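You operate a simulated robot arm through the tools that you are given. There is no shell and no other tool. Be economical: measure what you need, move in short steps, check, and stop when the job is done.

You run a simulated two-armed robot. Do the job below in one go: nothing can be reset, and whatever is moved stays where it is left.

JOB
Pick up the yellow black-core spool with one hand, pass it to the other hand and put it on the middle shelf of the grey cart. Press the white button on the cream box two times. Turn the black brake dial to 3. Open the left blue drawer, put the folded grey rag inside and shut the drawer again. Put two of the shade cards from the top of the inspection table on the orange sheet on the third shelf from the bottom of the green rack. Take the yellow job card and put it on the yellow disc on the second shelf from the bottom of the green rack. Put the steel shoe that says "26" from the second shelf from the bottom of the black rack on the third shelf from the bottom of the black rack and the steel shoe labelled "59" on the open end of the steel bench. Open the right cuff bench drawer, take the large cuff from the inside of the right cuff bench drawer and put it on the shelf under the cuff bench, then shut the drawer. Any order will do. Set down upright: yellow black-core spool.

Only the result counts: the job must be done as asked and must still hold three seconds after the hand-in. Knocking over, shifting, dropping, spilling or breaking anything else fails it. Flat cloth is picked up by pressing the open fingertips on it (5 to 10 N) and closing them slowly along it; thin cloth reads only 2 to 8 mm in the jaws.

ROBOT AND FRAMES
Two 7-joint arms with fingered hands on one trunk, on a base that drives. Base frame: it is fixed to the floor where the robot stands at the start and does not move with it; the origin is under the middle of the robot, x ahead of it, y to its left, z up. Lengths are in m, angles in rad, forces in N, time in s.
The left shoulder is at the start at [0.054, 0.158, 1.069], the right one opposite. With the tool pointing down near the work surface each hand reaches from about 0.1 to 0.8 m from the robot's upright axis, wherever it stands, measured 20 degrees to its own side. Places, roughly: black brake dial [1.4, -2.3, 1.4]; drawer [3.8, -3.9, 0.6]; folded grey rag (10x7x3 cm) [1.1, -0.2, 0.7]; large cuff [4.5, 5.75, 0.75]; left blue drawer [3.9, -3.9, 0.7]; middle shelf of the grey cart [-1, 2.6, 0.4]; open end of the steel bench [5.5, 3, 0.7]; orange sheet (22x22x1 cm) [1.8, -5.6, 1.2]; right cuff bench drawer [4.3, 5.7, 0.7]; shade card [3.5, -3.5, 1]; shelf under the cuff bench [4.5, 5.8, 0.3]; steel shoe [8.25, 6, 0.75]; third shelf of the black rack [8.2, 5.3, 1]; white button on the cream box [-0.9, -2.5, 0.9]; yellow black-core spool (7x7x14 cm) [0.5, 0.1, 1]; yellow disc (15x15x1 cm) [2.2, -5.6, 0.8]; yellow job card [2, -5.5, 0.75]. Payload 4 kg a hand.
Tool frame (each hand has its own): the origin (TCP) lies between the finger pads and is the grasp point; the fingertips stand 0.03 m ahead of it; z points along the fingers, y is the line along which they close. The gripper opens to 0.104 m. The gripper's body begins 0.035 m behind the TCP. The gripper is a hand of 4 fingers: y runs from the thumb to the fingers, the wrist lies at [-0.015, -0.104, -0.178] in the tool frame, and closing takes about 1.5 s.
Orientation is that of the tool frame in the base frame, as a unit quaternion [x, y, z, w]. With the fingers straight down and the wrist toward the robot, the tool's x, y and z point along [0, 1, 0], [1, 0, 0] and [0, 0, -1] of the base frame.

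CONTROLS
- The arms move only by the tool step_arm. It takes "left_moves", "right_moves" or both (then of equal length, played together; a hand with none holds still); each is a list of rows, each a list of 7 numbers: the shift along the tool's x, y, z in m, then the turn, a rotation vector about the tool's x, y, z in rad, then the gripper command, from -1 (shut) to 1 (fully open), values between in proportion. In form: [[dx, dy, dz, ax, ay, az, jaw], ...]. A call has 1 to 8 rows; each row shifts and turns the commanded pose from where the row before left it, along the tool's axes as they then stand. Each row takes 0.2 s and may step no farther than 0.05 m and 0.15 rad from the row before; otherwise, or with a gripper value out of range, the whole call is refused. A pose out of reach is approached as far as the arm can. The call stops where the force on the tool passes 40 N (or 10 N more than at its start, if that is more) or the arm is blocked; 0.2 s more then pass. The fingers move at their own pace (about 0.045 m/s each) and stop on an object; they squeeze with about 28 N. The grip force told is the motor's: it shows also when the fingers shut on nothing. Time passes only in rows, and 0.2 s behind the last, so rows that do not move let the fingers close. It gives the time, the measured TCP pose, the force on the tool (base axes), the opening and the grip force at its end, in the units of the frame above (readings bear some noise), with the torque about the TCP (base axes, N m) and any sound that the robot's microphone picked up.
- Cameras (640 x 400 px; columns grow to the right, rows downward): "scene" is now at [0.1323, 0.0291, 1.2787]; the picture's right is [0.21, -0.98, -0.00], its down [-0.22, -0.04, -0.98] and it looks along [0.95, 0.21, -0.22] (base axes); focal length 231 px, centre (320, 200). "left" rides on the left gripper at [-0.061, -0.092, -0.13] in its tool frame; the picture's right is [-0.81, -0.27, 0.52], its down [0.53, -0.71, 0.46] and it looks along [0.24, 0.64, 0.72] (tool axes); focal length 275 px, centre (320, 200). "right" rides on the right gripper at [0.061, -0.092, -0.13] in its tool frame; the picture's right is [-0.81, 0.27, -0.52], its down [-0.53, -0.71, 0.46] and it looks along [-0.24, 0.65, 0.72] (tool axes); focal length 275 px, centre (320, 200). There is no depth. A picture from a camera that has moved, and an enlarged one, comes with that camera's place and axes in the base frame and with its lens. The place of the scene camera against the robot may be out by one fixed shift of up to 0.012 m in any direction.
- get_image(camera): a new picture of that camera. No time passes.
- move_column(by): slides the trunk up (or, below 0, down) by that many m; the arms and the scene camera ride with it, the base frame stays. It gives what a move gives, with no picture.
- steer(legs): drives the robot by 1 to 6 legs, each [ahead, turn to the left] in m and rad, along the robot's own axes; the way and the turn of a leg run together, so that a leg with both is an arc; at most 1.5 m and 3.142 rad a leg. The arms and the cameras ride along, it lands a little off, and it stops where it bumps. It gives what a move gives.
- set_grasp(shape, hand): the hand has 4 fingers and takes this shape, open, in about a second: jaw (thumb against the fingers, like two jaws); tri (thumb and two fingers); tip (a fingertip pinch); poke (one finger out to press); point (the index stretched); flat (the hand flat); cup (the hand cupped); fist (a fist). The gripper value then closes the fingers along that shape, each until it touches; the sizes above hold for jaw. It gives what a move gives, with no picture.
- turn_head(pan, tilt): turns the head with the scene camera to pan (to the left, within 1.396 rad either way) and tilt (down, from -0.506 to 1.204), counted from straight ahead of the robot. It gives what a move gives.
- zoom(camera, box): a new picture of the part [left, top, right, bottom] of that camera's present view, enlarged. No time passes.
- hand_in(): hands the job in; it is judged then, once.

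Go step by step. Nothing tells you exact positions but the pictures and the camera data: compare them with the known pose of the tool, close in by small moves and look again before you grip or let go. The budget is 556 turns and 364 pictures, counting those below and the enlarged ones. Unless the task says otherwise, let go and move clear before handing in.

The tools are called after "Emit:" as name(argument=value, ...) on one line, values as JSON. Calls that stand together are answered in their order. step_arm: Moves the arms, as the interface text tells. Its arguments: {"type":"object","properties":{"left_moves":{"type":"array","items":{"type":"array","items":{"type":"number"}}},"right_moves":{"type":"array","items":{"type":"array","items":{"type":"number"}}}},"required":[]} The other tools are called the same way: move_column (by) slides the trunk up or down; set_grasp (shape, hand) gives the hand a shape; steer (legs) drives the base; turn_head (pan, tilt) turns the head that bears the scene camera; get_image (camera) takes a picture; zoom (camera, box) takes an enlarged picture of a part of a camera's view; hand_in () hands the job in.

At the start:

```text
clock: 0.0
left_eef_pos: [0.5103, 0.3436, 1.2713]
left_ee_rot: [0.707, 0.707, 0.0, -0.001]
left_contact_force: [0.2, -0.5, -0.3]
left_ft_torque: [0.01, -0.02, 0.0]
left_grip_width: 0.1035
left_finger_force: 0.1
left_shape: jaw
right_eef_pos: [0.4425, -0.0991, 1.2522]
right_ee_rot: [0.708, 0.706, -0.001, 0.0]
right_contact_force: [-0.1, -0.8, -1.1]
right_ft_torque: [0.02, 0.01, 0.02]
right_grip_width: 0.1035
right_finger_force: 0.0
right_shape: jaw
trunk travel left (down, up): [-0.275, 0.232]
robot x, y, heading: [-0.0006, -0.0004, 0.001]
head pan, tilt: [0.213, 0.208]
```

scene: 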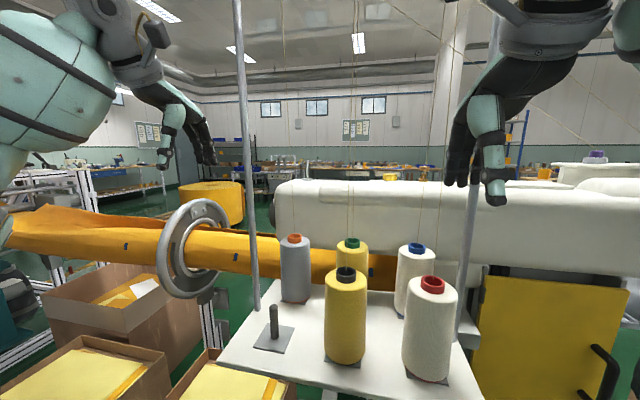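
right: 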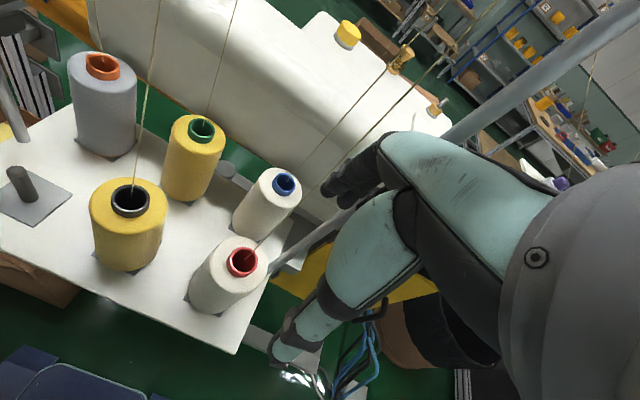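
left: 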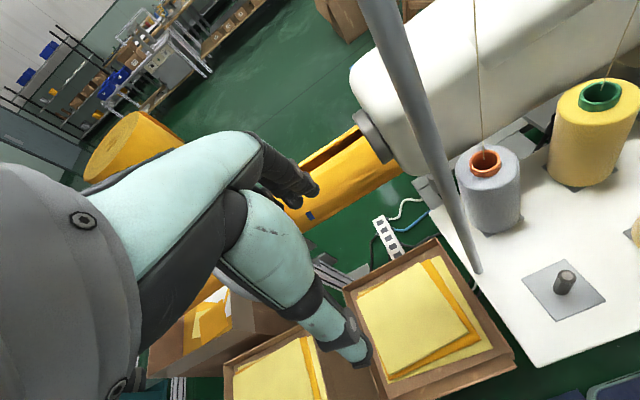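

The yellow black-core spool stands near [0.49, 0.06], with its top at about z 1.06. I'll take it from above with the right hand, so I move that hand over it first.

Emit:
step_arm(right_moves=[[0.04, 0.0127, 0, 0, 0, 0, 1], [0.04, 0.0127, 0, 0, 0, 0, 1], [0.04, 0.0127, 0, 0, 0, 0, 1], [0.039, 0.0127, 0, 0, 0, 0, 1], [0, 0, 0.04, 0, 0, 0, 1], [0, 0, 0.03, 0, 0, 0, 1]])

Emit:
get_image(camera="scene")

Emit:
get_image(camera="right")

```text
clock: 1.4
left_eef_pos: [0.4945, 0.3457, 1.2783]
left_ee_rot: [0.707, 0.707, 0.005, 0.005]
left_contact_force: [-0.3, 0.4, 0.1]
left_ft_torque: [0.0, 0.05, 0.01]
left_grip_width: 0.104
left_finger_force: 0.0
left_shape: jaw
right_eef_pos: [0.479, 0.0605, 1.1892]
right_ee_rot: [0.708, 0.706, 0.004, 0.005]
right_contact_force: [-0.3, 0.1, -0.5]
right_ft_torque: [-0.01, -0.03, 0.0]
right_grip_width: 0.1038
right_finger_force: 0.0
right_shape: jaw
trunk travel left (down, up): [-0.275, 0.232]
robot x, y, heading: [0.0039, 0.0018, -0.001]
head pan, tilt: [0.213, 0.208]
```

```text
360 pictures are left
camera scene: at [0.1323, 0.0298, 1.2787], right [0.21, -0.98, 0.0], down [-0.22, -0.04, -0.98], along [0.95, 0.21, -0.22], focal length 231 px, centre (320, 200)
```

scene: 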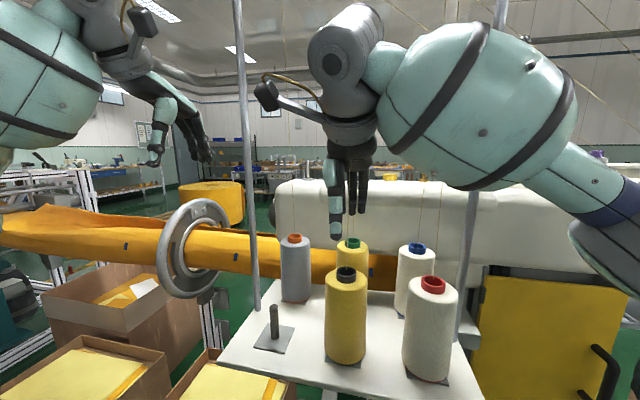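

```text
359 pictures are left
camera right: at [0.3869, 0.122, 1.3181], right [0.27, -0.81, 0.52], down [-0.71, -0.53, -0.46], along [0.65, -0.25, -0.72], focal length 275 px, centre (320, 200)
```

right: 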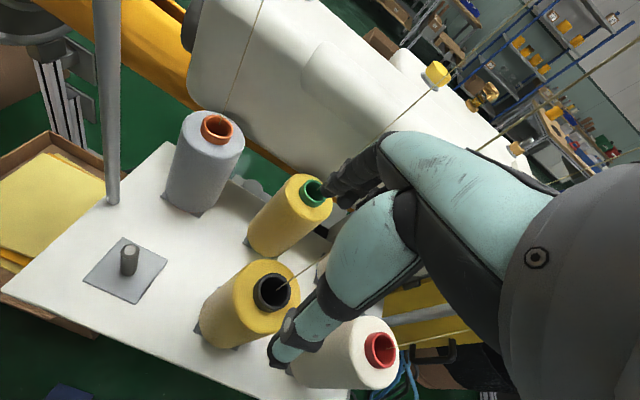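

The hand is nearly over the spool, so I correct slightly and go down to just above it.

Emit:
step_arm(right_moves=[[-0.006, 0.008, 0.02, 0, 0, 0, 1], [0, 0, 0.03, 0, 0, 0, 1], [0, 0, 0.01, 0, 0, 0, 1], [0, 0, 0, 0, 0, 0, 1]])

Emit:
get_image(camera="scene")

Emit:
get_image(camera="right")

Emit:
get_image(camera="left")

```text
clock: 2.4
left_eef_pos: [0.4954, 0.3442, 1.2776]
left_ee_rot: [0.707, 0.707, 0.005, 0.005]
left_contact_force: [-0.1, 1.1, -0.3]
left_ft_torque: [-0.04, 0.03, -0.01]
left_grip_width: 0.1038
left_finger_force: 0.0
left_shape: jaw
right_eef_pos: [0.4869, 0.0539, 1.1284]
right_ee_rot: [0.708, 0.706, 0.003, 0.004]
right_contact_force: [-0.6, -0.8, 0.9]
right_ft_torque: [0.01, -0.02, 0.0]
right_grip_width: 0.1039
right_finger_force: 0.0
right_shape: jaw
trunk travel left (down, up): [-0.275, 0.232]
robot x, y, heading: [0.001, 0.0017, -0.0]
head pan, tilt: [0.213, 0.208]
```

```text
358 pictures are left
camera scene: at [0.1325, 0.0292, 1.2787], right [0.21, -0.98, 0.0], down [-0.22, -0.04, -0.98], along [0.95, 0.21, -0.22], focal length 231 px, centre (320, 200)
```

scene: 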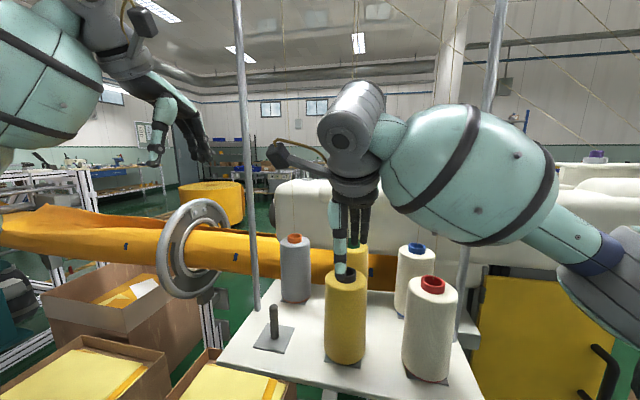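

```text
357 pictures are left
camera right: at [0.395, 0.1157, 1.2577], right [0.27, -0.81, 0.52], down [-0.71, -0.53, -0.46], along [0.65, -0.25, -0.72], focal length 275 px, centre (320, 200)
```

right: 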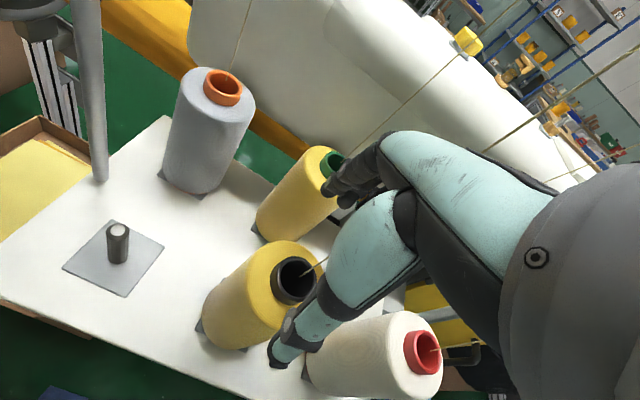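

```text
356 pictures are left
camera left: at [0.4011, 0.2835, 1.4067], right [-0.27, -0.81, -0.52], down [-0.71, 0.53, -0.47], along [0.66, 0.24, -0.72], focal length 275 px, centre (320, 200)
```

left: 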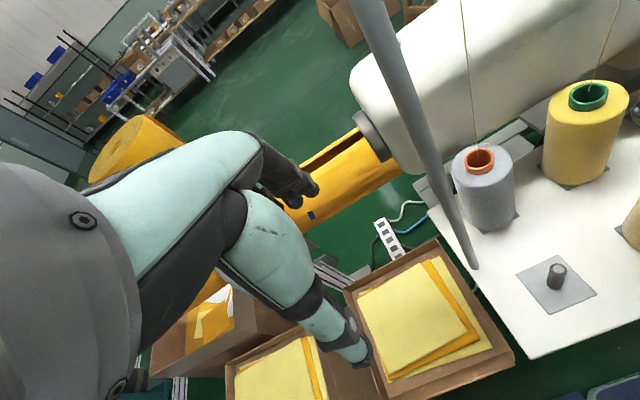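

Triangulating puts the core top near z 1.08 and the axis near [0.479, 0.051]. I go down around it and then close.

Emit:
step_arm(right_moves=[[-0.003, -0.008, 0.015, 0, 0, 0, 1], [0, 0, 0.02, 0, 0, 0, 1], [0, 0, 0.02, 0, 0, 0, 1], [0, 0, 0.012, 0, 0, 0, 1], [0, 0, 0, 0, 0, 0, 1]])

Emit:
get_image(camera="scene")

Emit:
get_image(camera="right")

```text
clock: 3.6
left_eef_pos: [0.4953, 0.3457, 1.2783]
left_ee_rot: [0.707, 0.707, 0.005, 0.005]
left_contact_force: [-0.5, 0.3, 0.1]
left_ft_torque: [0.0, 0.01, -0.03]
left_grip_width: 0.1042
left_finger_force: 0.1
left_shape: jaw
right_eef_pos: [0.481, 0.0509, 1.0618]
right_ee_rot: [0.708, 0.706, 0.004, 0.005]
right_contact_force: [-0.4, 0.2, -0.6]
right_ft_torque: [0.04, 0.0, 0.0]
right_grip_width: 0.1037
right_finger_force: 0.1
right_shape: jaw
trunk travel left (down, up): [-0.275, 0.232]
robot x, y, heading: [-0.0007, -0.002, -0.001]
head pan, tilt: [0.213, 0.208]
```

```text
355 pictures are left
camera scene: at [0.1323, 0.0292, 1.2787], right [0.21, -0.98, 0.0], down [-0.22, -0.04, -0.98], along [0.95, 0.21, -0.22], focal length 231 px, centre (320, 200)
```

scene: 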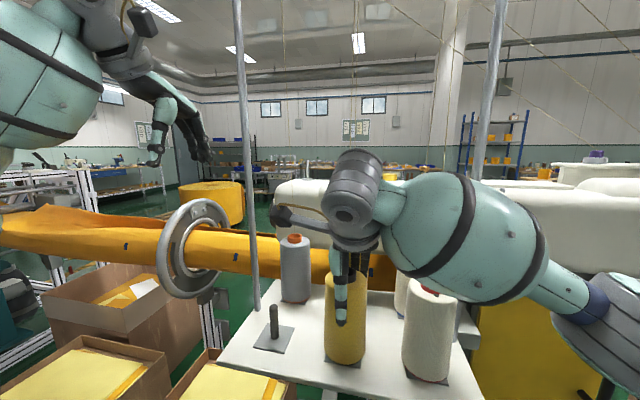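

```text
354 pictures are left
camera right: at [0.3888, 0.1127, 1.1905], right [0.27, -0.81, 0.52], down [-0.71, -0.53, -0.46], along [0.65, -0.25, -0.72], focal length 275 px, centre (320, 200)
```

right: 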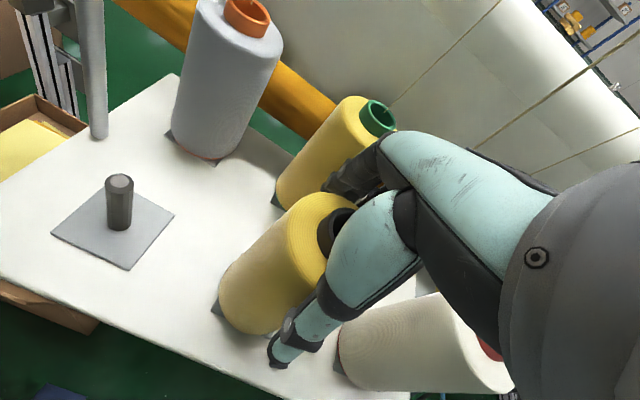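

The thumb is in front of the spool and the fingers are behind it, so I close and lift a little.

Emit:
step_arm(right_moves=[[0, 0, 0, 0, 0, 0, 0], [0, 0, 0, 0, 0, 0, -0.5], [0, 0, 0, 0, 0, 0, -1], [0, 0, 0, 0, 0, 0, -1], [0, 0, 0, 0, 0, 0, -1], [0, 0, 0, 0, 0, 0, -1]])

Emit:
step_arm(right_moves=[[0, 0, -0.02, 0, 0, 0, -1], [0, 0, -0.03, 0, 0, 0, -1], [0, 0, -0.03, 0, 0, 0, -1], [0, 0, -0.03, 0, 0, 0, -1]])

Emit:
get_image(camera="scene")

```text
clock: 5.0
left_eef_pos: [0.4954, 0.345, 1.2782]
left_ee_rot: [0.706, 0.708, 0.005, 0.005]
left_contact_force: [-0.2, 0.8, 0.1]
left_ft_torque: [-0.02, -0.01, -0.01]
left_grip_width: 0.1039
left_finger_force: 0.0
left_shape: jaw
right_eef_pos: [0.4808, 0.0501, 1.0611]
right_ee_rot: [0.708, 0.707, 0.004, 0.005]
right_contact_force: [-1.2, 0.7, -0.9]
right_ft_torque: [0.0, 0.07, 0.04]
right_grip_width: 0.0619
right_finger_force: 27.9
right_shape: jaw
trunk travel left (down, up): [-0.275, 0.232]
robot x, y, heading: [0.0001, 0.0002, 0.003]
head pan, tilt: [0.213, 0.208]
```

```text
clock: 6.0
left_eef_pos: [0.4946, 0.3442, 1.2788]
left_ee_rot: [0.707, 0.707, 0.006, 0.006]
left_contact_force: [-0.7, 1.0, -0.2]
left_ft_torque: [0.03, -0.01, -0.03]
left_grip_width: 0.1038
left_finger_force: 0.1
left_shape: jaw
right_eef_pos: [0.4792, 0.0508, 1.1724]
right_ee_rot: [0.708, 0.706, 0.004, 0.005]
right_contact_force: [-0.3, -0.3, -2.4]
right_ft_torque: [-0.01, -0.03, 0.0]
right_grip_width: 0.0618
right_finger_force: 27.8
right_shape: jaw
trunk travel left (down, up): [-0.275, 0.232]
robot x, y, heading: [0.0003, 0.0017, 0.002]
head pan, tilt: [0.213, 0.208]
```

```text
353 pictures are left
camera scene: at [0.1317, 0.0293, 1.2788], right [0.21, -0.98, 0.0], down [-0.21, -0.04, -0.98], along [0.95, 0.21, -0.22], focal length 231 px, centre (320, 200)
```

scene: 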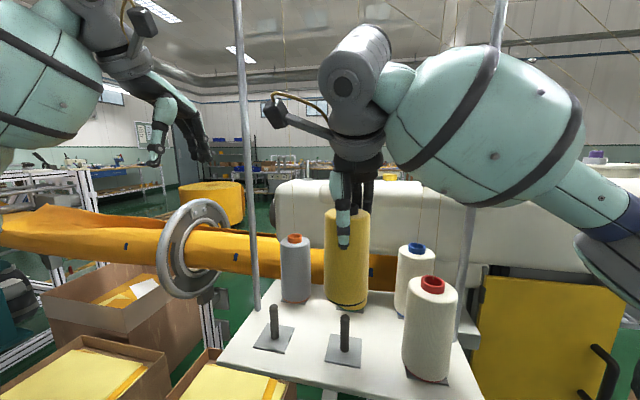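

The spool is free of its peg. Next I bring it back toward me, move the left hand clear of the pole and turn it to grip the spool sideways, lower down.

Emit:
step_arm(left_moves=[[0, -0.04, 0, 0, 0, 0, 1], [0, -0.04, 0, 0, 0, 0, 1], [-0.03, -0.03, 0.03, 0, 0, 0, 1], [-0.03, -0.025, 0.035, 0, 0, 0, 1], [-0.03, 0, 0.035, 0, 0, 0, 1], [-0.01, 0, 0.035, 0, 0, 0, 1]], right_moves=[[0, 0, -0.025, 0, 0, 0, -1], [0, 0, -0.025, 0, 0, 0, -1], [0, -0.028, 0, 0, 0, 0, -1], [0, -0.028, 0, 0, 0, 0, -1], [0, -0.028, 0, 0, 0, 0, -1], [0, -0.028, 0, 0, 0, 0, -1]])

Emit:
step_arm(left_moves=[[0, 0, 0, 0, -0.145, 0, 1], [0, 0, 0, 0, -0.145, 0, 1], [0, 0, 0, 0, -0.145, 0, 1], [0, 0, 0, 0, -0.145, 0, 1], [0, 0, 0, 0, -0.145, 0, 1], [0, 0, 0, 0, -0.145, 0, 1], [0, 0, 0, 0, -0.145, 0, 1]])

Emit:
get_image(camera="scene")

```text
refused: row 3 steps farther than a row can; nothing moved
```

```text
clock: 7.6
left_eef_pos: [0.4961, 0.3458, 1.2763]
left_ee_rot: [0.62, 0.615, -0.341, 0.348]
left_contact_force: [-0.6, 0.5, -0.1]
left_ft_torque: [0.0, 0.02, 0.01]
left_grip_width: 0.104
left_finger_force: 0.1
left_shape: jaw
right_eef_pos: [0.4789, 0.0493, 1.1711]
right_ee_rot: [0.708, 0.706, 0.005, 0.005]
right_contact_force: [0.5, -0.9, -3.6]
right_ft_torque: [0.01, 0.03, 0.02]
right_grip_width: 0.0617
right_finger_force: 28.2
right_shape: jaw
trunk travel left (down, up): [-0.275, 0.232]
robot x, y, heading: [0.0004, 0.0023, 0.0]
head pan, tilt: [0.213, 0.208]
```

```text
352 pictures are left
camera scene: at [0.1328, 0.0297, 1.2786], right [0.21, -0.98, 0.0], down [-0.22, -0.04, -0.98], along [0.95, 0.21, -0.22], focal length 231 px, centre (320, 200)
```

scene: 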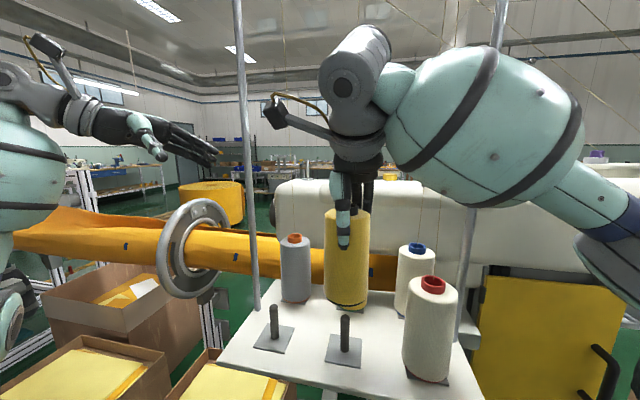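

Only the turn was played and the hand is still clear of the pole. I now pull the left hand back while finishing the turn, and bring the spool back.

Emit:
step_arm(left_moves=[[0, -0.035, 0, 0, 0, 0, 1], [0, -0.035, 0, 0, 0, 0, 1], [0, -0.035, 0, 0, -0.139, 0, 1], [0, -0.02, 0, 0, -0.139, 0, 1], [0, 0, 0, 0, -0.139, 0, 1], [0, 0, 0, 0, -0.139, 0, 1]], right_moves=[[0, 0, -0.025, 0, 0, 0, -1], [0, 0, -0.025, 0, 0, 0, -1], [0, -0.028, 0, 0, 0, 0, -1], [0, -0.028, 0, 0, 0, 0, -1], [0, -0.028, 0, 0, 0, 0, -1], [0, -0.028, 0, 0, 0, 0, -1]])

Emit:
step_arm(left_moves=[[0.03, 0, 0.02, 0, 0, 0, 1], [0.03, 0, 0.02, 0, 0, 0, 1], [0.03, 0, 0.02, 0, 0, 0, 1], [0.03, 0, 0.02, 0, 0, 0, 1], [0.015, 0, 0.02, 0, 0, 0, 1]])

Emit:
get_image(camera="scene")

Emit:
get_image(camera="left")

```text
clock: 9.0
left_eef_pos: [0.3678, 0.3443, 1.2766]
left_ee_rot: [0.503, 0.496, -0.497, 0.504]
left_contact_force: [-0.3, 0.3, -0.4]
left_ft_torque: [0.02, 0.0, 0.01]
left_grip_width: 0.1038
left_finger_force: 0.1
left_shape: jaw
right_eef_pos: [0.3657, 0.0505, 1.2202]
right_ee_rot: [0.708, 0.706, 0.004, 0.005]
right_contact_force: [-0.6, 0.2, -3.0]
right_ft_torque: [0.01, 0.01, 0.02]
right_grip_width: 0.062
right_finger_force: 27.5
right_shape: jaw
trunk travel left (down, up): [-0.275, 0.232]
robot x, y, heading: [0.005, -0.0016, 0.001]
head pan, tilt: [0.213, 0.208]
```

```text
clock: 10.2
left_eef_pos: [0.3736, 0.2419, 1.1423]
left_ee_rot: [0.503, 0.498, -0.496, 0.503]
left_contact_force: [-0.1, -1.0, 0.1]
left_ft_torque: [0.0, -0.01, 0.01]
left_grip_width: 0.1041
left_finger_force: 0.2
left_shape: jaw
right_eef_pos: [0.3661, 0.0513, 1.2205]
right_ee_rot: [0.707, 0.707, 0.005, 0.004]
right_contact_force: [0.3, 0.5, -3.2]
right_ft_torque: [-0.02, -0.03, -0.01]
right_grip_width: 0.0618
right_finger_force: 27.8
right_shape: jaw
trunk travel left (down, up): [-0.275, 0.232]
robot x, y, heading: [0.0024, 0.002, 0.001]
head pan, tilt: [0.213, 0.208]
```

```text
351 pictures are left
camera scene: at [0.132, 0.0288, 1.2788], right [0.21, -0.98, 0.0], down [-0.22, -0.04, -0.98], along [0.95, 0.21, -0.22], focal length 231 px, centre (320, 200)
```

scene: 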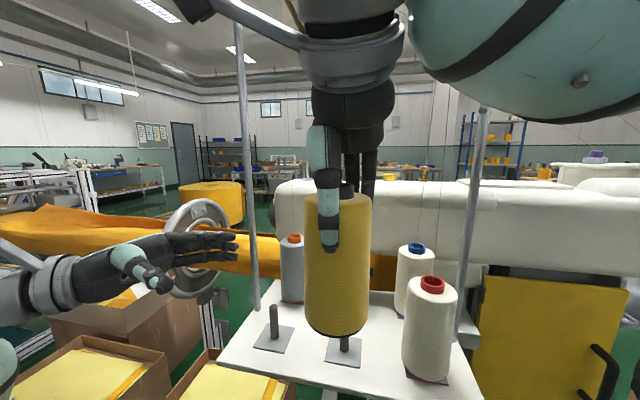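

```text
350 pictures are left
camera left: at [0.2802, 0.3726, 1.2007], right [-0.28, -0.52, 0.81], down [-0.71, -0.46, -0.54], along [0.65, -0.72, -0.24], focal length 275 px, centre (320, 200)
```

left: 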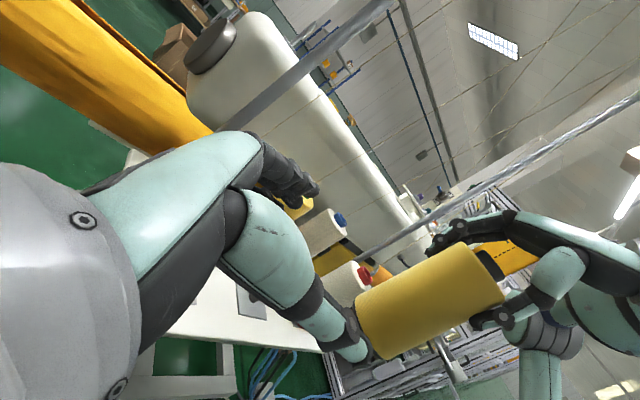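

The left hand is at the right height and lines up with the spool's lower half. I move it in so its fingers straddle the spool.

Emit:
step_arm(left_moves=[[0, -0.007, 0.03, 0, 0, 0, 1], [0, 0, 0.04, 0, 0, 0, 1], [0, 0, 0.04, 0, 0, 0, 1], [0, 0, 0.04, 0, 0, 0, 1], [0, 0, 0.03, 0, 0, 0, 1], [0, 0, 0, 0, 0, 0, 1]])

Emit:
get_image(camera="scene")

Emit:
get_image(camera="left")

```text
clock: 11.6
left_eef_pos: [0.4007, 0.0776, 1.1495]
left_ee_rot: [0.504, 0.497, -0.497, 0.503]
left_contact_force: [-2.6, 6.4, -1.1]
left_ft_torque: [0.09, -0.09, -0.49]
left_grip_width: 0.1041
left_finger_force: 0.0
left_shape: jaw
left hand out of reach, approached as far as the arm can: row 2, 3, 4, 5
right_eef_pos: [0.3667, 0.0515, 1.2209]
right_ee_rot: [0.708, 0.706, 0.004, 0.005]
right_contact_force: [0.8, -7.7, -2.0]
right_ft_torque: [-0.47, -0.12, 0.21]
right_grip_width: 0.062
right_finger_force: 27.7
right_shape: jaw
trunk travel left (down, up): [-0.275, 0.232]
robot x, y, heading: [0.0021, 0.0012, -0.004]
head pan, tilt: [0.213, 0.208]
```

```text
349 pictures are left
camera scene: at [0.132, 0.0296, 1.2787], right [0.21, -0.98, 0.0], down [-0.22, -0.04, -0.98], along [0.95, 0.21, -0.22], focal length 231 px, centre (320, 200)
```

scene: 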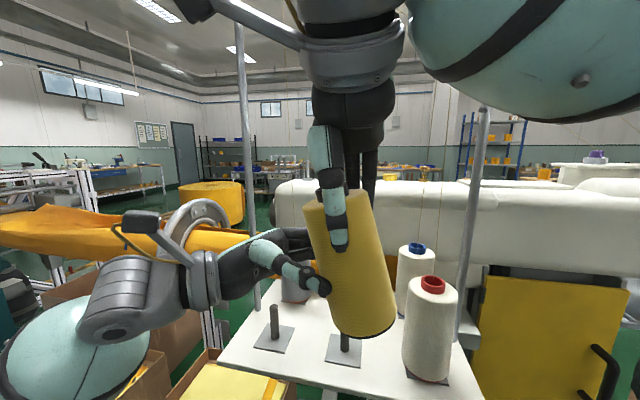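

```text
348 pictures are left
camera left: at [0.3078, 0.2071, 1.2097], right [-0.28, -0.52, 0.81], down [-0.71, -0.45, -0.54], along [0.65, -0.72, -0.24], focal length 275 px, centre (320, 200)
```

left: 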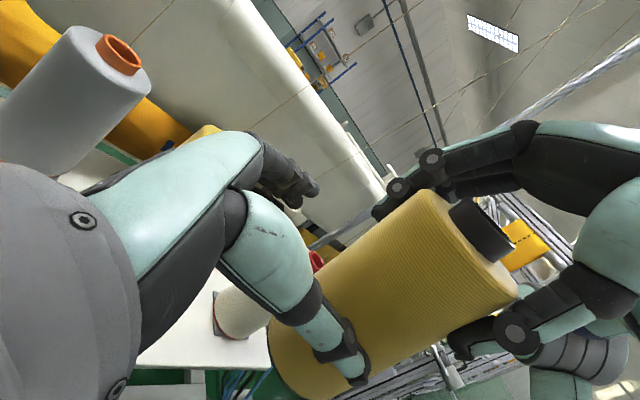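

The left hand could not reach that far across, so it drifted and tipped the spool slightly in the right grip. I back it out and carry the spool further left and forward instead.

Emit:
step_arm(left_moves=[[0, 0, -0.03, 0, 0, 0, 1], [0, 0, -0.04, 0, 0, 0, 1], [0, 0, -0.04, 0, 0, 0, 1], [0, 0, -0.04, 0, 0, 0, 1], [0, 0, -0.04, 0, 0, 0, 1], [0, 0, -0.04, 0, 0, 0, 1]])

Emit:
step_arm(right_moves=[[0, 0.02, 0, 0, 0, 0, -1], [0.02, 0.02, 0, 0, 0, 0, -1], [0.02, 0, 0, 0, 0, 0, -1], [0.02, 0, 0, 0, 0, 0, -1], [0.02, 0, 0, 0, 0, 0, -1]])

Emit:
get_image(camera="scene")

Emit:
get_image(camera="left")

```text
clock: 13.0
left_eef_pos: [0.3996, 0.3085, 1.1498]
left_ee_rot: [0.503, 0.497, -0.497, 0.503]
left_contact_force: [0.0, -0.3, 0.5]
left_ft_torque: [-0.03, -0.01, -0.02]
left_grip_width: 0.1037
left_finger_force: 0.0
left_shape: jaw
right_eef_pos: [0.3673, 0.0513, 1.2199]
right_ee_rot: [0.708, 0.707, 0.004, 0.004]
right_contact_force: [0.3, -0.3, -2.7]
right_ft_torque: [0.03, -0.02, -0.01]
right_grip_width: 0.0618
right_finger_force: 28.0
right_shape: jaw
trunk travel left (down, up): [-0.275, 0.232]
robot x, y, heading: [-0.0042, -0.0015, 0.003]
head pan, tilt: [0.213, 0.208]
```

```text
clock: 14.2
left_eef_pos: [0.4, 0.3095, 1.1508]
left_ee_rot: [0.502, 0.498, -0.497, 0.503]
left_contact_force: [0.3, -0.3, -0.5]
left_ft_torque: [0.02, 0.0, 0.0]
left_grip_width: 0.104
left_finger_force: 0.0
left_shape: jaw
right_eef_pos: [0.4068, 0.1341, 1.2195]
right_ee_rot: [0.708, 0.706, 0.004, 0.005]
right_contact_force: [-0.1, -0.1, -2.7]
right_ft_torque: [0.0, 0.0, -0.02]
right_grip_width: 0.0617
right_finger_force: 28.3
right_shape: jaw
trunk travel left (down, up): [-0.275, 0.232]
robot x, y, heading: [-0.001, -0.0009, -0.006]
head pan, tilt: [0.213, 0.208]
```

```text
347 pictures are left
camera scene: at [0.1322, 0.0302, 1.2787], right [0.21, -0.98, 0.0], down [-0.22, -0.04, -0.98], along [0.95, 0.21, -0.22], focal length 231 px, centre (320, 200)
```

scene: 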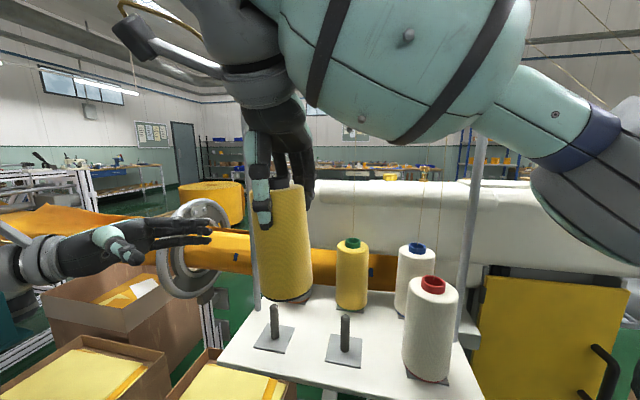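

```text
346 pictures are left
camera left: at [0.3072, 0.4386, 1.2103], right [-0.28, -0.52, 0.81], down [-0.71, -0.46, -0.54], along [0.65, -0.72, -0.24], focal length 275 px, centre (320, 200)
```

left: 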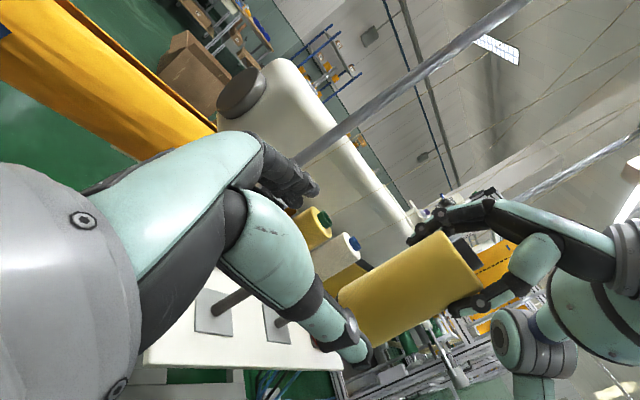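

The spool is now at [0.407, 0.134] and the left hand is lined up with it at y 0.31. I move the left hand in again.

Emit:
step_arm(left_moves=[[0.006, 0.007, 0.03, 0, 0, 0, 1], [0, 0, 0.035, 0, 0, 0, 1], [0, 0, 0.035, 0, 0, 0, 1], [0, 0, 0.035, 0, 0, 0, 1], [0, 0, 0.025, 0, 0, 0, 1], [0, 0, 0, 0, 0, 0, 1]])

Emit:
get_image(camera="scene")

Emit:
get_image(camera="left")

```text
clock: 15.6
left_eef_pos: [0.408, 0.1463, 1.1432]
left_ee_rot: [0.504, 0.497, -0.496, 0.502]
left_contact_force: [0.0, -0.3, 0.0]
left_ft_torque: [0.01, 0.03, 0.02]
left_grip_width: 0.1039
left_finger_force: 0.1
left_shape: jaw
right_eef_pos: [0.408, 0.1314, 1.2192]
right_ee_rot: [0.708, 0.706, 0.004, 0.004]
right_contact_force: [0.1, 0.2, -2.7]
right_ft_torque: [0.0, 0.03, -0.01]
right_grip_width: 0.0618
right_finger_force: 28.3
right_shape: jaw
trunk travel left (down, up): [-0.275, 0.232]
robot x, y, heading: [-0.0031, -0.0016, 0.001]
head pan, tilt: [0.213, 0.208]
```

```text
345 pictures are left
camera scene: at [0.1321, 0.0296, 1.2787], right [0.21, -0.98, 0.0], down [-0.22, -0.04, -0.98], along [0.95, 0.21, -0.22], focal length 231 px, centre (320, 200)
```

scene: 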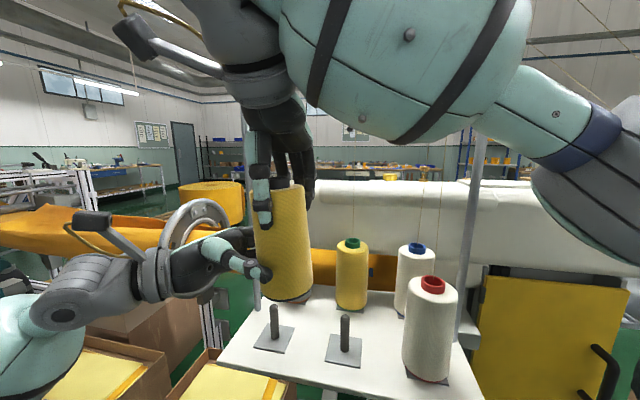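

```text
344 pictures are left
camera left: at [0.3157, 0.2773, 1.2037], right [-0.28, -0.52, 0.81], down [-0.71, -0.45, -0.54], along [0.65, -0.72, -0.24], focal length 275 px, centre (320, 200)
```

left: 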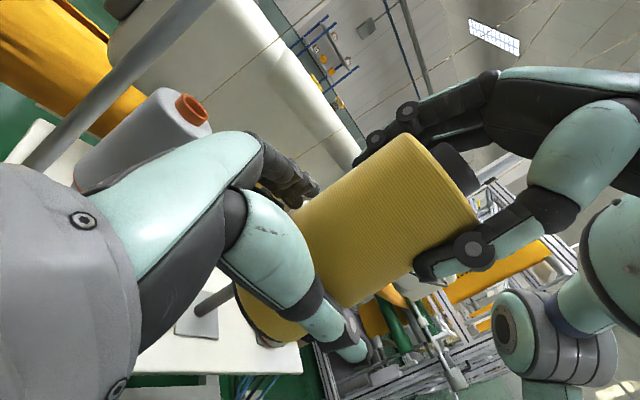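

It is straddled but shallow, so I go 2 cm deeper and then close the left hand.

Emit:
step_arm(left_moves=[[0, 0, 0.02, 0, 0, 0, 1], [0, 0, 0, 0, 0, 0, 0.3], [0, 0, 0, 0, 0, 0, -0.3], [0, 0, 0, 0, 0, 0, -1], [0, 0, 0, 0, 0, 0, -1], [0, 0, 0, 0, 0, 0, -1], [0, 0, 0, 0, 0, 0, -1], [0, 0, 0, 0, 0, 0, -1]])

Emit:
get_image(camera="scene")

Emit:
get_image(camera="left")

```text
clock: 17.4
left_eef_pos: [0.4091, 0.1277, 1.1452]
left_ee_rot: [0.503, 0.497, -0.497, 0.503]
left_contact_force: [-1.9, -1.4, -0.3]
left_ft_torque: [0.09, -0.09, 0.03]
left_grip_width: 0.0496
left_finger_force: 28.6
left_shape: jaw
right_eef_pos: [0.4096, 0.131, 1.2208]
right_ee_rot: [0.708, 0.706, 0.004, 0.005]
right_contact_force: [1.2, 2.0, -2.3]
right_ft_torque: [0.04, -0.09, 0.0]
right_grip_width: 0.0618
right_finger_force: 28.5
right_shape: jaw
trunk travel left (down, up): [-0.275, 0.232]
robot x, y, heading: [-0.0, 0.0008, 0.007]
head pan, tilt: [0.213, 0.208]
```

```text
343 pictures are left
camera scene: at [0.1323, 0.0291, 1.2787], right [0.21, -0.98, 0.0], down [-0.22, -0.04, -0.98], along [0.95, 0.21, -0.22], focal length 231 px, centre (320, 200)
```

scene: 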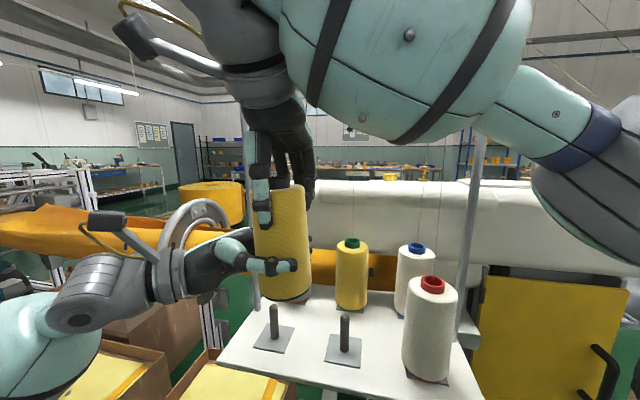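

```text
342 pictures are left
camera left: at [0.3158, 0.2572, 1.2049], right [-0.28, -0.52, 0.81], down [-0.71, -0.45, -0.54], along [0.65, -0.72, -0.24], focal length 275 px, centre (320, 200)
```

left: 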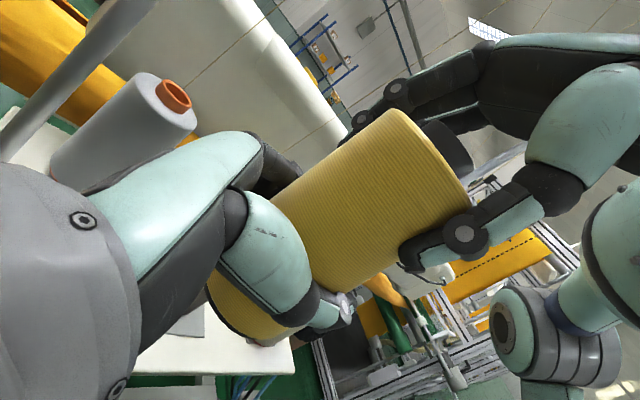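

The left grip reads firm at 28 N and sits just past the axis. I release with the right hand and lift it straight off.

Emit:
step_arm(left_moves=[[0, 0, 0, 0, 0, 0, -1], [0, 0, 0, 0, 0, 0, -1], [0, 0, 0, 0, 0, 0, -1], [0, 0, 0, 0, 0, 0, -1], [0, 0, 0, 0, 0, 0, -1], [0, 0, 0, 0, 0, 0, -1], [0, 0, 0, 0, 0, 0, -1], [0, 0, 0, 0, 0, 0, -1]], right_moves=[[0, 0, 0, 0, 0, 0, 0.5], [0, 0, 0, 0, 0, 0, 1], [0, 0, 0, 0, 0, 0, 1], [0, 0, 0, 0, 0, 0, 1], [0, 0, -0.02, 0, 0, 0, 1], [0, 0, -0.03, 0, 0, 0, 1], [0, 0, -0.04, 0, 0, 0, 1], [0, 0, -0.04, 0, 0, 0, 1]])

Emit:
step_arm(right_moves=[[-0.03, -0.01, -0.02, 0, 0, 0, 1], [-0.04, -0.01, -0.01, 0, 0, 0, 1], [-0.04, 0, 0, 0, 0, 0, 1], [-0.04, 0, 0, 0, 0, 0, 1], [-0.04, 0, 0, 0, 0, 0, 1], [-0.04, 0, 0, 0, 0, 0, 1]])

Emit:
get_image(camera="scene")

```text
clock: 19.2
left_eef_pos: [0.4074, 0.1285, 1.1449]
left_ee_rot: [0.504, 0.497, -0.496, 0.503]
left_contact_force: [0.1, 0.0, -0.1]
left_ft_torque: [0.0, 0.0, 0.01]
left_grip_width: 0.0495
left_finger_force: 27.6
left_shape: jaw
right_eef_pos: [0.4043, 0.1322, 1.352]
right_ee_rot: [0.708, 0.707, 0.004, 0.005]
right_contact_force: [-0.9, -0.2, 0.1]
right_ft_torque: [-0.02, -0.01, 0.01]
right_grip_width: 0.1038
right_finger_force: 0.1
right_shape: jaw
trunk travel left (down, up): [-0.275, 0.232]
robot x, y, heading: [-0.0037, -0.0031, -0.002]
head pan, tilt: [0.213, 0.208]
```

```text
clock: 20.6
left_eef_pos: [0.4085, 0.1252, 1.1457]
left_ee_rot: [0.503, 0.498, -0.497, 0.502]
left_contact_force: [-0.3, 0.3, 0.6]
left_ft_torque: [-0.06, 0.03, -0.02]
left_grip_width: 0.0497
left_finger_force: 28.3
left_shape: jaw
right_eef_pos: [0.3825, -0.0974, 1.3806]
right_ee_rot: [0.707, 0.707, 0.004, 0.005]
right_contact_force: [-0.2, -0.4, 0.5]
right_ft_torque: [0.05, -0.01, 0.02]
right_grip_width: 0.1036
right_finger_force: 0.1
right_shape: jaw
trunk travel left (down, up): [-0.275, 0.232]
robot x, y, heading: [0.0006, -0.0023, -0.004]
head pan, tilt: [0.213, 0.208]
```

```text
341 pictures are left
camera scene: at [0.1322, 0.0273, 1.2788], right [0.21, -0.98, 0.0], down [-0.22, -0.04, -0.98], along [0.95, 0.21, -0.22], focal length 231 px, centre (320, 200)
```

scene: 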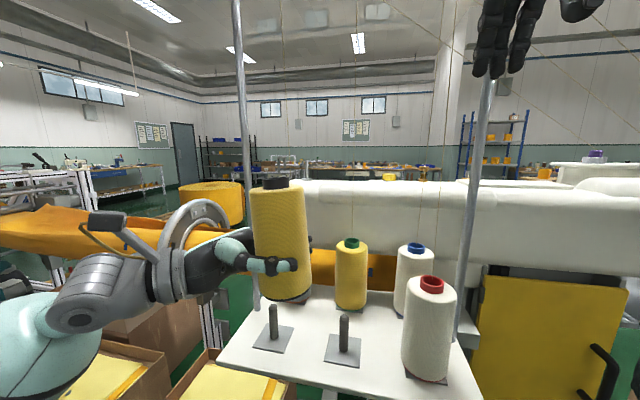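

The left hand now holds the spool by itself. Before driving I look to both sides to learn the floor plan.

Emit:
turn_head(pan=1.39, tilt=0.3)

Emit:
get_image(camera="scene")

Emit:
turn_head(pan=-1.39, tilt=0.3)

Emit:
get_image(camera="scene")

Emit:
turn_head(pan=-0.6, tilt=0.4)

Emit:
get_image(camera="scene")

```text
clock: 22.0
left_eef_pos: [0.4089, 0.1272, 1.145]
left_ee_rot: [0.503, 0.498, -0.497, 0.502]
left_contact_force: [-0.3, -0.1, 0.2]
left_ft_torque: [-0.01, -0.01, 0.02]
left_grip_width: 0.0498
left_finger_force: 28.0
left_shape: jaw
right_eef_pos: [0.3832, -0.095, 1.3799]
right_ee_rot: [0.708, 0.706, 0.004, 0.004]
right_contact_force: [-0.3, 0.7, -0.7]
right_ft_torque: [-0.03, -0.01, 0.02]
right_grip_width: 0.1038
right_finger_force: 0.0
right_shape: jaw
trunk travel left (down, up): [-0.275, 0.232]
robot x, y, heading: [-0.0003, -0.0027, 0.002]
head pan, tilt: [1.389, 0.3]
```

```text
340 pictures are left
camera scene: at [0.0579, 0.1012, 1.2712], right [0.98, -0.18, -0.01], down [-0.07, -0.29, -0.95], along [0.17, 0.94, -0.3], focal length 231 px, centre (320, 200)
```

scene: 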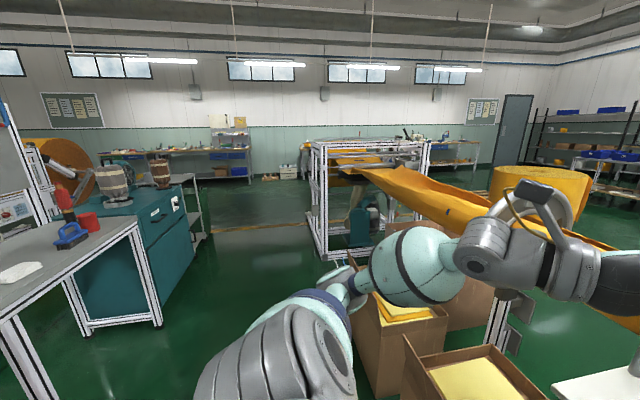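

```text
clock: 24.4
left_eef_pos: [0.4083, 0.1261, 1.1454]
left_ee_rot: [0.503, 0.497, -0.497, 0.503]
left_contact_force: [0.2, 0.0, -0.3]
left_ft_torque: [-0.04, 0.01, -0.02]
left_grip_width: 0.0497
left_finger_force: 28.1
left_shape: jaw
right_eef_pos: [0.3824, -0.0955, 1.3805]
right_ee_rot: [0.708, 0.707, 0.003, 0.004]
right_contact_force: [-0.5, -0.5, 0.2]
right_ft_torque: [-0.02, 0.01, -0.02]
right_grip_width: 0.1038
right_finger_force: 0.1
right_shape: jaw
trunk travel left (down, up): [-0.275, 0.232]
robot x, y, heading: [0.0017, 0.0007, -0.005]
head pan, tilt: [-1.389, 0.3]
```

```text
339 pictures are left
camera scene: at [0.0579, -0.0824, 1.2712], right [-0.98, -0.18, 0.01], down [-0.07, 0.29, -0.95], along [0.17, -0.94, -0.3], focal length 231 px, centre (320, 200)
```

scene: 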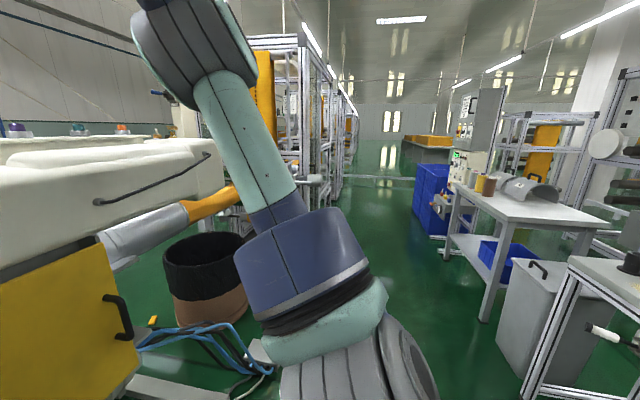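

```text
clock: 25.6
left_eef_pos: [0.4086, 0.1266, 1.1442]
left_ee_rot: [0.503, 0.498, -0.496, 0.502]
left_contact_force: [-0.2, -0.2, -0.4]
left_ft_torque: [-0.01, 0.0, -0.01]
left_grip_width: 0.0497
left_finger_force: 28.1
left_shape: jaw
right_eef_pos: [0.3831, -0.0961, 1.3799]
right_ee_rot: [0.708, 0.706, 0.005, 0.004]
right_contact_force: [0.0, 0.4, 0.4]
right_ft_torque: [-0.02, 0.01, 0.01]
right_grip_width: 0.1038
right_finger_force: 0.0
right_shape: jaw
trunk travel left (down, up): [-0.275, 0.232]
robot x, y, heading: [0.0012, 0.0027, 0.0]
head pan, tilt: [-0.6, 0.4]
```

```text
338 pictures are left
camera scene: at [0.1173, -0.0429, 1.2611], right [-0.57, -0.82, 0.01], down [-0.33, 0.22, -0.92], along [0.75, -0.52, -0.4], focal length 231 px, centre (320, 200)
```

scene: 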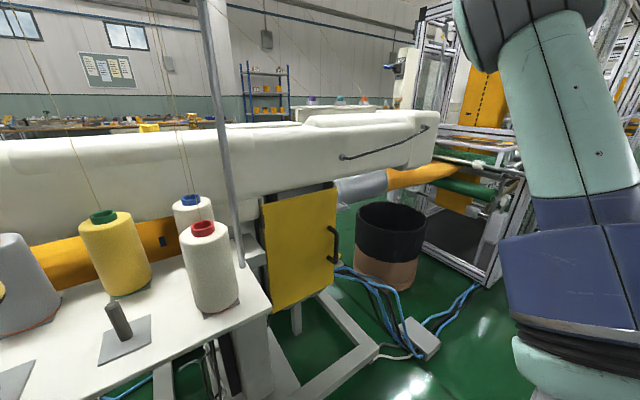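

The cart should stand just past the teal cabinet, on the left side of the corridor that runs along +y. I back off a little, turn left and look.

Emit:
steer(legs=[[-0.2, 0], [0, 1.57]])

Emit:
turn_head(pan=0.3, tilt=0.35)

Emit:
get_image(camera="scene")

```text
clock: 31.7
left_eef_pos: [-0.3187, 0.4113, 1.1451]
left_ee_rot: [0.012, 0.707, -0.004, 0.707]
left_contact_force: [-0.5, -0.1, -0.2]
left_ft_torque: [-0.02, 0.0, 0.0]
left_grip_width: 0.0496
left_finger_force: 27.6
left_shape: jaw
right_eef_pos: [-0.0962, 0.3823, 1.3793]
right_ee_rot: [0.012, 1.0, 0.006, 0.0]
right_contact_force: [1.1, 0.1, -0.2]
right_ft_torque: [0.01, 0.01, 0.01]
right_grip_width: 0.1036
right_finger_force: 0.1
right_shape: jaw
trunk travel left (down, up): [-0.275, 0.232]
robot x, y, heading: [-0.1899, 0.0035, 1.549]
head pan, tilt: [-0.6, 0.4]
```

```text
clock: 32.9
left_eef_pos: [-0.3198, 0.399, 1.149]
left_ee_rot: [0.016, 0.707, 0.0, 0.707]
left_contact_force: [0.7, -0.5, 0.2]
left_ft_torque: [0.0, -0.02, -0.01]
left_grip_width: 0.0497
left_finger_force: 28.1
left_shape: jaw
right_eef_pos: [-0.0961, 0.3653, 1.3841]
right_ee_rot: [0.012, 1.0, 0.012, 0.0]
right_contact_force: [-0.5, -0.4, -0.6]
right_ft_torque: [0.0, 0.03, 0.01]
right_grip_width: 0.1038
right_finger_force: 0.0
right_shape: jaw
trunk travel left (down, up): [-0.275, 0.232]
robot x, y, heading: [-0.1896, 0.0039, 1.546]
head pan, tilt: [0.3, 0.351]
```

```text
337 pictures are left
camera scene: at [-0.2218, 0.1469, 1.2654], right [0.96, 0.27, 0.0], down [0.09, -0.34, -0.93], along [-0.26, 0.9, -0.36], focal length 231 px, centre (320, 200)
```

scene: 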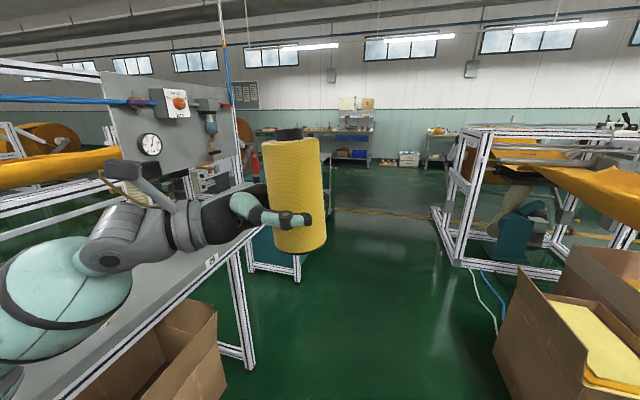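

The spool hides the cart. The corridor is clear from about x -0.8 to 0.4, so I drive forward 1.2 m and look again.

Emit:
steer(legs=[[1.2, 0]])

Emit:
turn_head(pan=0.7, tilt=0.45)

Emit:
get_image(camera="scene")

```text
clock: 39.3
left_eef_pos: [-0.292, 1.5937, 1.1489]
left_ee_rot: [0.016, 0.707, 0.0, 0.707]
left_contact_force: [0.5, 0.2, -2.7]
left_ft_torque: [-0.01, 0.02, -0.04]
left_grip_width: 0.0495
left_finger_force: 28.4
left_shape: jaw
right_eef_pos: [-0.0698, 1.5597, 1.3844]
right_ee_rot: [0.013, 1.0, 0.012, 0.0]
right_contact_force: [0.2, -0.4, 0.1]
right_ft_torque: [0.01, 0.0, 0.02]
right_grip_width: 0.104
right_finger_force: 0.0
right_shape: jaw
trunk travel left (down, up): [-0.275, 0.232]
robot x, y, heading: [-0.1594, 1.197, 1.551]
head pan, tilt: [0.3, 0.351]
```

```text
clock: 40.1
left_eef_pos: [-0.2939, 1.5825, 1.1551]
left_ee_rot: [0.017, 0.707, 0.005, 0.707]
left_contact_force: [-0.2, 0.4, -2.8]
left_ft_torque: [-0.03, 0.04, -0.01]
left_grip_width: 0.0494
left_finger_force: 27.6
left_shape: jaw
right_eef_pos: [-0.0716, 1.5409, 1.3898]
right_ee_rot: [0.012, 1.0, 0.019, 0.001]
right_contact_force: [-0.5, -0.6, 0.1]
right_ft_torque: [0.04, 0.02, 0.0]
right_grip_width: 0.1035
right_finger_force: 0.0
right_shape: jaw
trunk travel left (down, up): [-0.275, 0.232]
robot x, y, heading: [-0.1621, 1.1949, 1.55]
head pan, tilt: [0.7, 0.45]
```

```text
336 pictures are left
camera scene: at [-0.227, 1.3222, 1.2566], right [0.78, 0.63, -0.01], down [0.27, -0.35, -0.9], along [-0.56, 0.7, -0.44], focal length 231 px, centre (320, 200)
```

scene: 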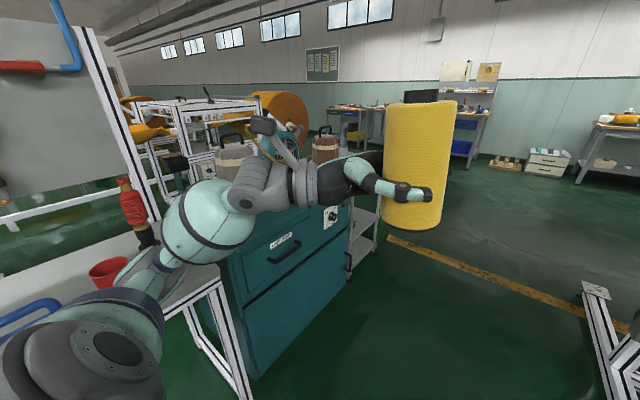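

The light-grey cart's shelves show just beyond the teal cabinet. I drive on another 0.9 m.

Emit:
steer(legs=[[0.9, 0]])

Emit:
turn_head(pan=1.1, tilt=0.6)

Emit:
get_image(camera="scene")

```text
clock: 45.1
left_eef_pos: [-0.2692, 2.4878, 1.1545]
left_ee_rot: [0.019, 0.707, 0.003, 0.707]
left_contact_force: [0.4, -0.2, -2.2]
left_ft_torque: [-0.01, -0.02, -0.01]
left_grip_width: 0.0493
left_finger_force: 28.6
left_shape: jaw
right_eef_pos: [-0.0455, 2.4472, 1.39]
right_ee_rot: [0.014, 1.0, 0.018, 0.0]
right_contact_force: [0.4, -0.6, 0.7]
right_ft_torque: [0.0, -0.01, 0.01]
right_grip_width: 0.1037
right_finger_force: 0.1
right_shape: jaw
trunk travel left (down, up): [-0.275, 0.232]
robot x, y, heading: [-0.1411, 2.1001, 1.545]
head pan, tilt: [0.7, 0.45]
```

```text
clock: 46.0
left_eef_pos: [-0.2769, 2.4865, 1.1616]
left_ee_rot: [0.008, 0.702, 0.011, 0.712]
left_contact_force: [-0.7, 0.4, -2.6]
left_ft_torque: [-0.03, -0.03, -0.01]
left_grip_width: 0.0494
left_finger_force: 28.5
left_shape: jaw
right_eef_pos: [-0.0487, 2.4296, 1.3947]
right_ee_rot: [0.012, 1.0, 0.029, -0.004]
right_contact_force: [0.0, -0.3, 0.1]
right_ft_torque: [-0.01, -0.02, -0.01]
right_grip_width: 0.1039
right_finger_force: 0.1
right_shape: jaw
trunk travel left (down, up): [-0.275, 0.232]
robot x, y, heading: [-0.1429, 2.0986, 1.545]
head pan, tilt: [1.1, 0.6]
```

```text
335 pictures are left
camera scene: at [-0.2244, 2.1967, 1.2434], right [0.48, 0.88, -0.01], down [0.5, -0.28, -0.82], along [-0.72, 0.39, -0.57], focal length 231 px, centre (320, 200)
```

scene: 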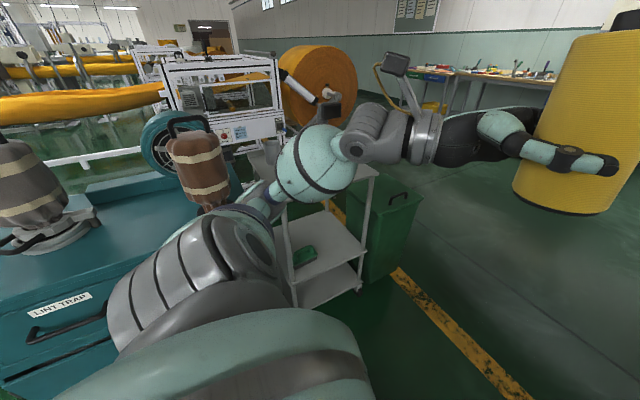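

The grey cart's near short side runs from about [-0.94, 2.43] to [-0.84, 2.81]. I drive forward and turn to face it.

Emit:
steer(legs=[[0.62, 0], [0, 1.45]])

Emit:
turn_head(pan=0.0, tilt=0.7)

Emit:
get_image(camera="scene")

```text
clock: 53.8
left_eef_pos: [-0.5194, 2.6481, 1.1606]
left_ee_rot: [-0.444, 0.553, 0.465, 0.531]
left_contact_force: [-0.3, -0.2, -3.5]
left_ft_torque: [0.0, 0.01, 0.0]
left_grip_width: 0.0493
left_finger_force: 27.5
left_shape: jaw
right_eef_pos: [-0.4373, 2.8652, 1.3928]
right_ee_rot: [-0.644, 0.764, 0.02, -0.016]
right_contact_force: [0.6, 0.1, -0.3]
right_ft_torque: [0.01, 0.03, -0.03]
right_grip_width: 0.104
right_finger_force: 0.1
right_shape: jaw
trunk travel left (down, up): [-0.275, 0.232]
robot x, y, heading: [-0.1221, 2.7305, 2.975]
head pan, tilt: [1.1, 0.6]
```

```text
clock: 55.2
left_eef_pos: [-0.5163, 2.6413, 1.1687]
left_ee_rot: [-0.446, 0.546, 0.472, 0.529]
left_contact_force: [0.6, -0.6, -2.8]
left_ft_torque: [0.0, 0.01, -0.01]
left_grip_width: 0.0496
left_finger_force: 28.0
left_shape: jaw
right_eef_pos: [-0.4201, 2.8619, 1.3975]
right_ee_rot: [-0.645, 0.763, 0.025, -0.019]
right_contact_force: [-0.1, 0.5, 0.6]
right_ft_torque: [0.01, 0.01, -0.04]
right_grip_width: 0.1038
right_finger_force: 0.1
right_shape: jaw
trunk travel left (down, up): [-0.275, 0.232]
robot x, y, heading: [-0.1194, 2.7325, 2.974]
head pan, tilt: [0.0, 0.7]
```

```text
334 pictures are left
camera scene: at [-0.2572, 2.7627, 1.2342], right [0.17, 0.99, 0.0], down [0.64, -0.11, -0.76], along [-0.75, 0.13, -0.65], focal length 231 px, centre (320, 200)
```

scene: 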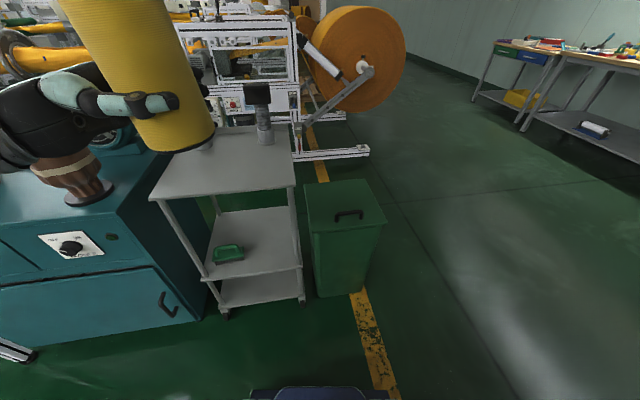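

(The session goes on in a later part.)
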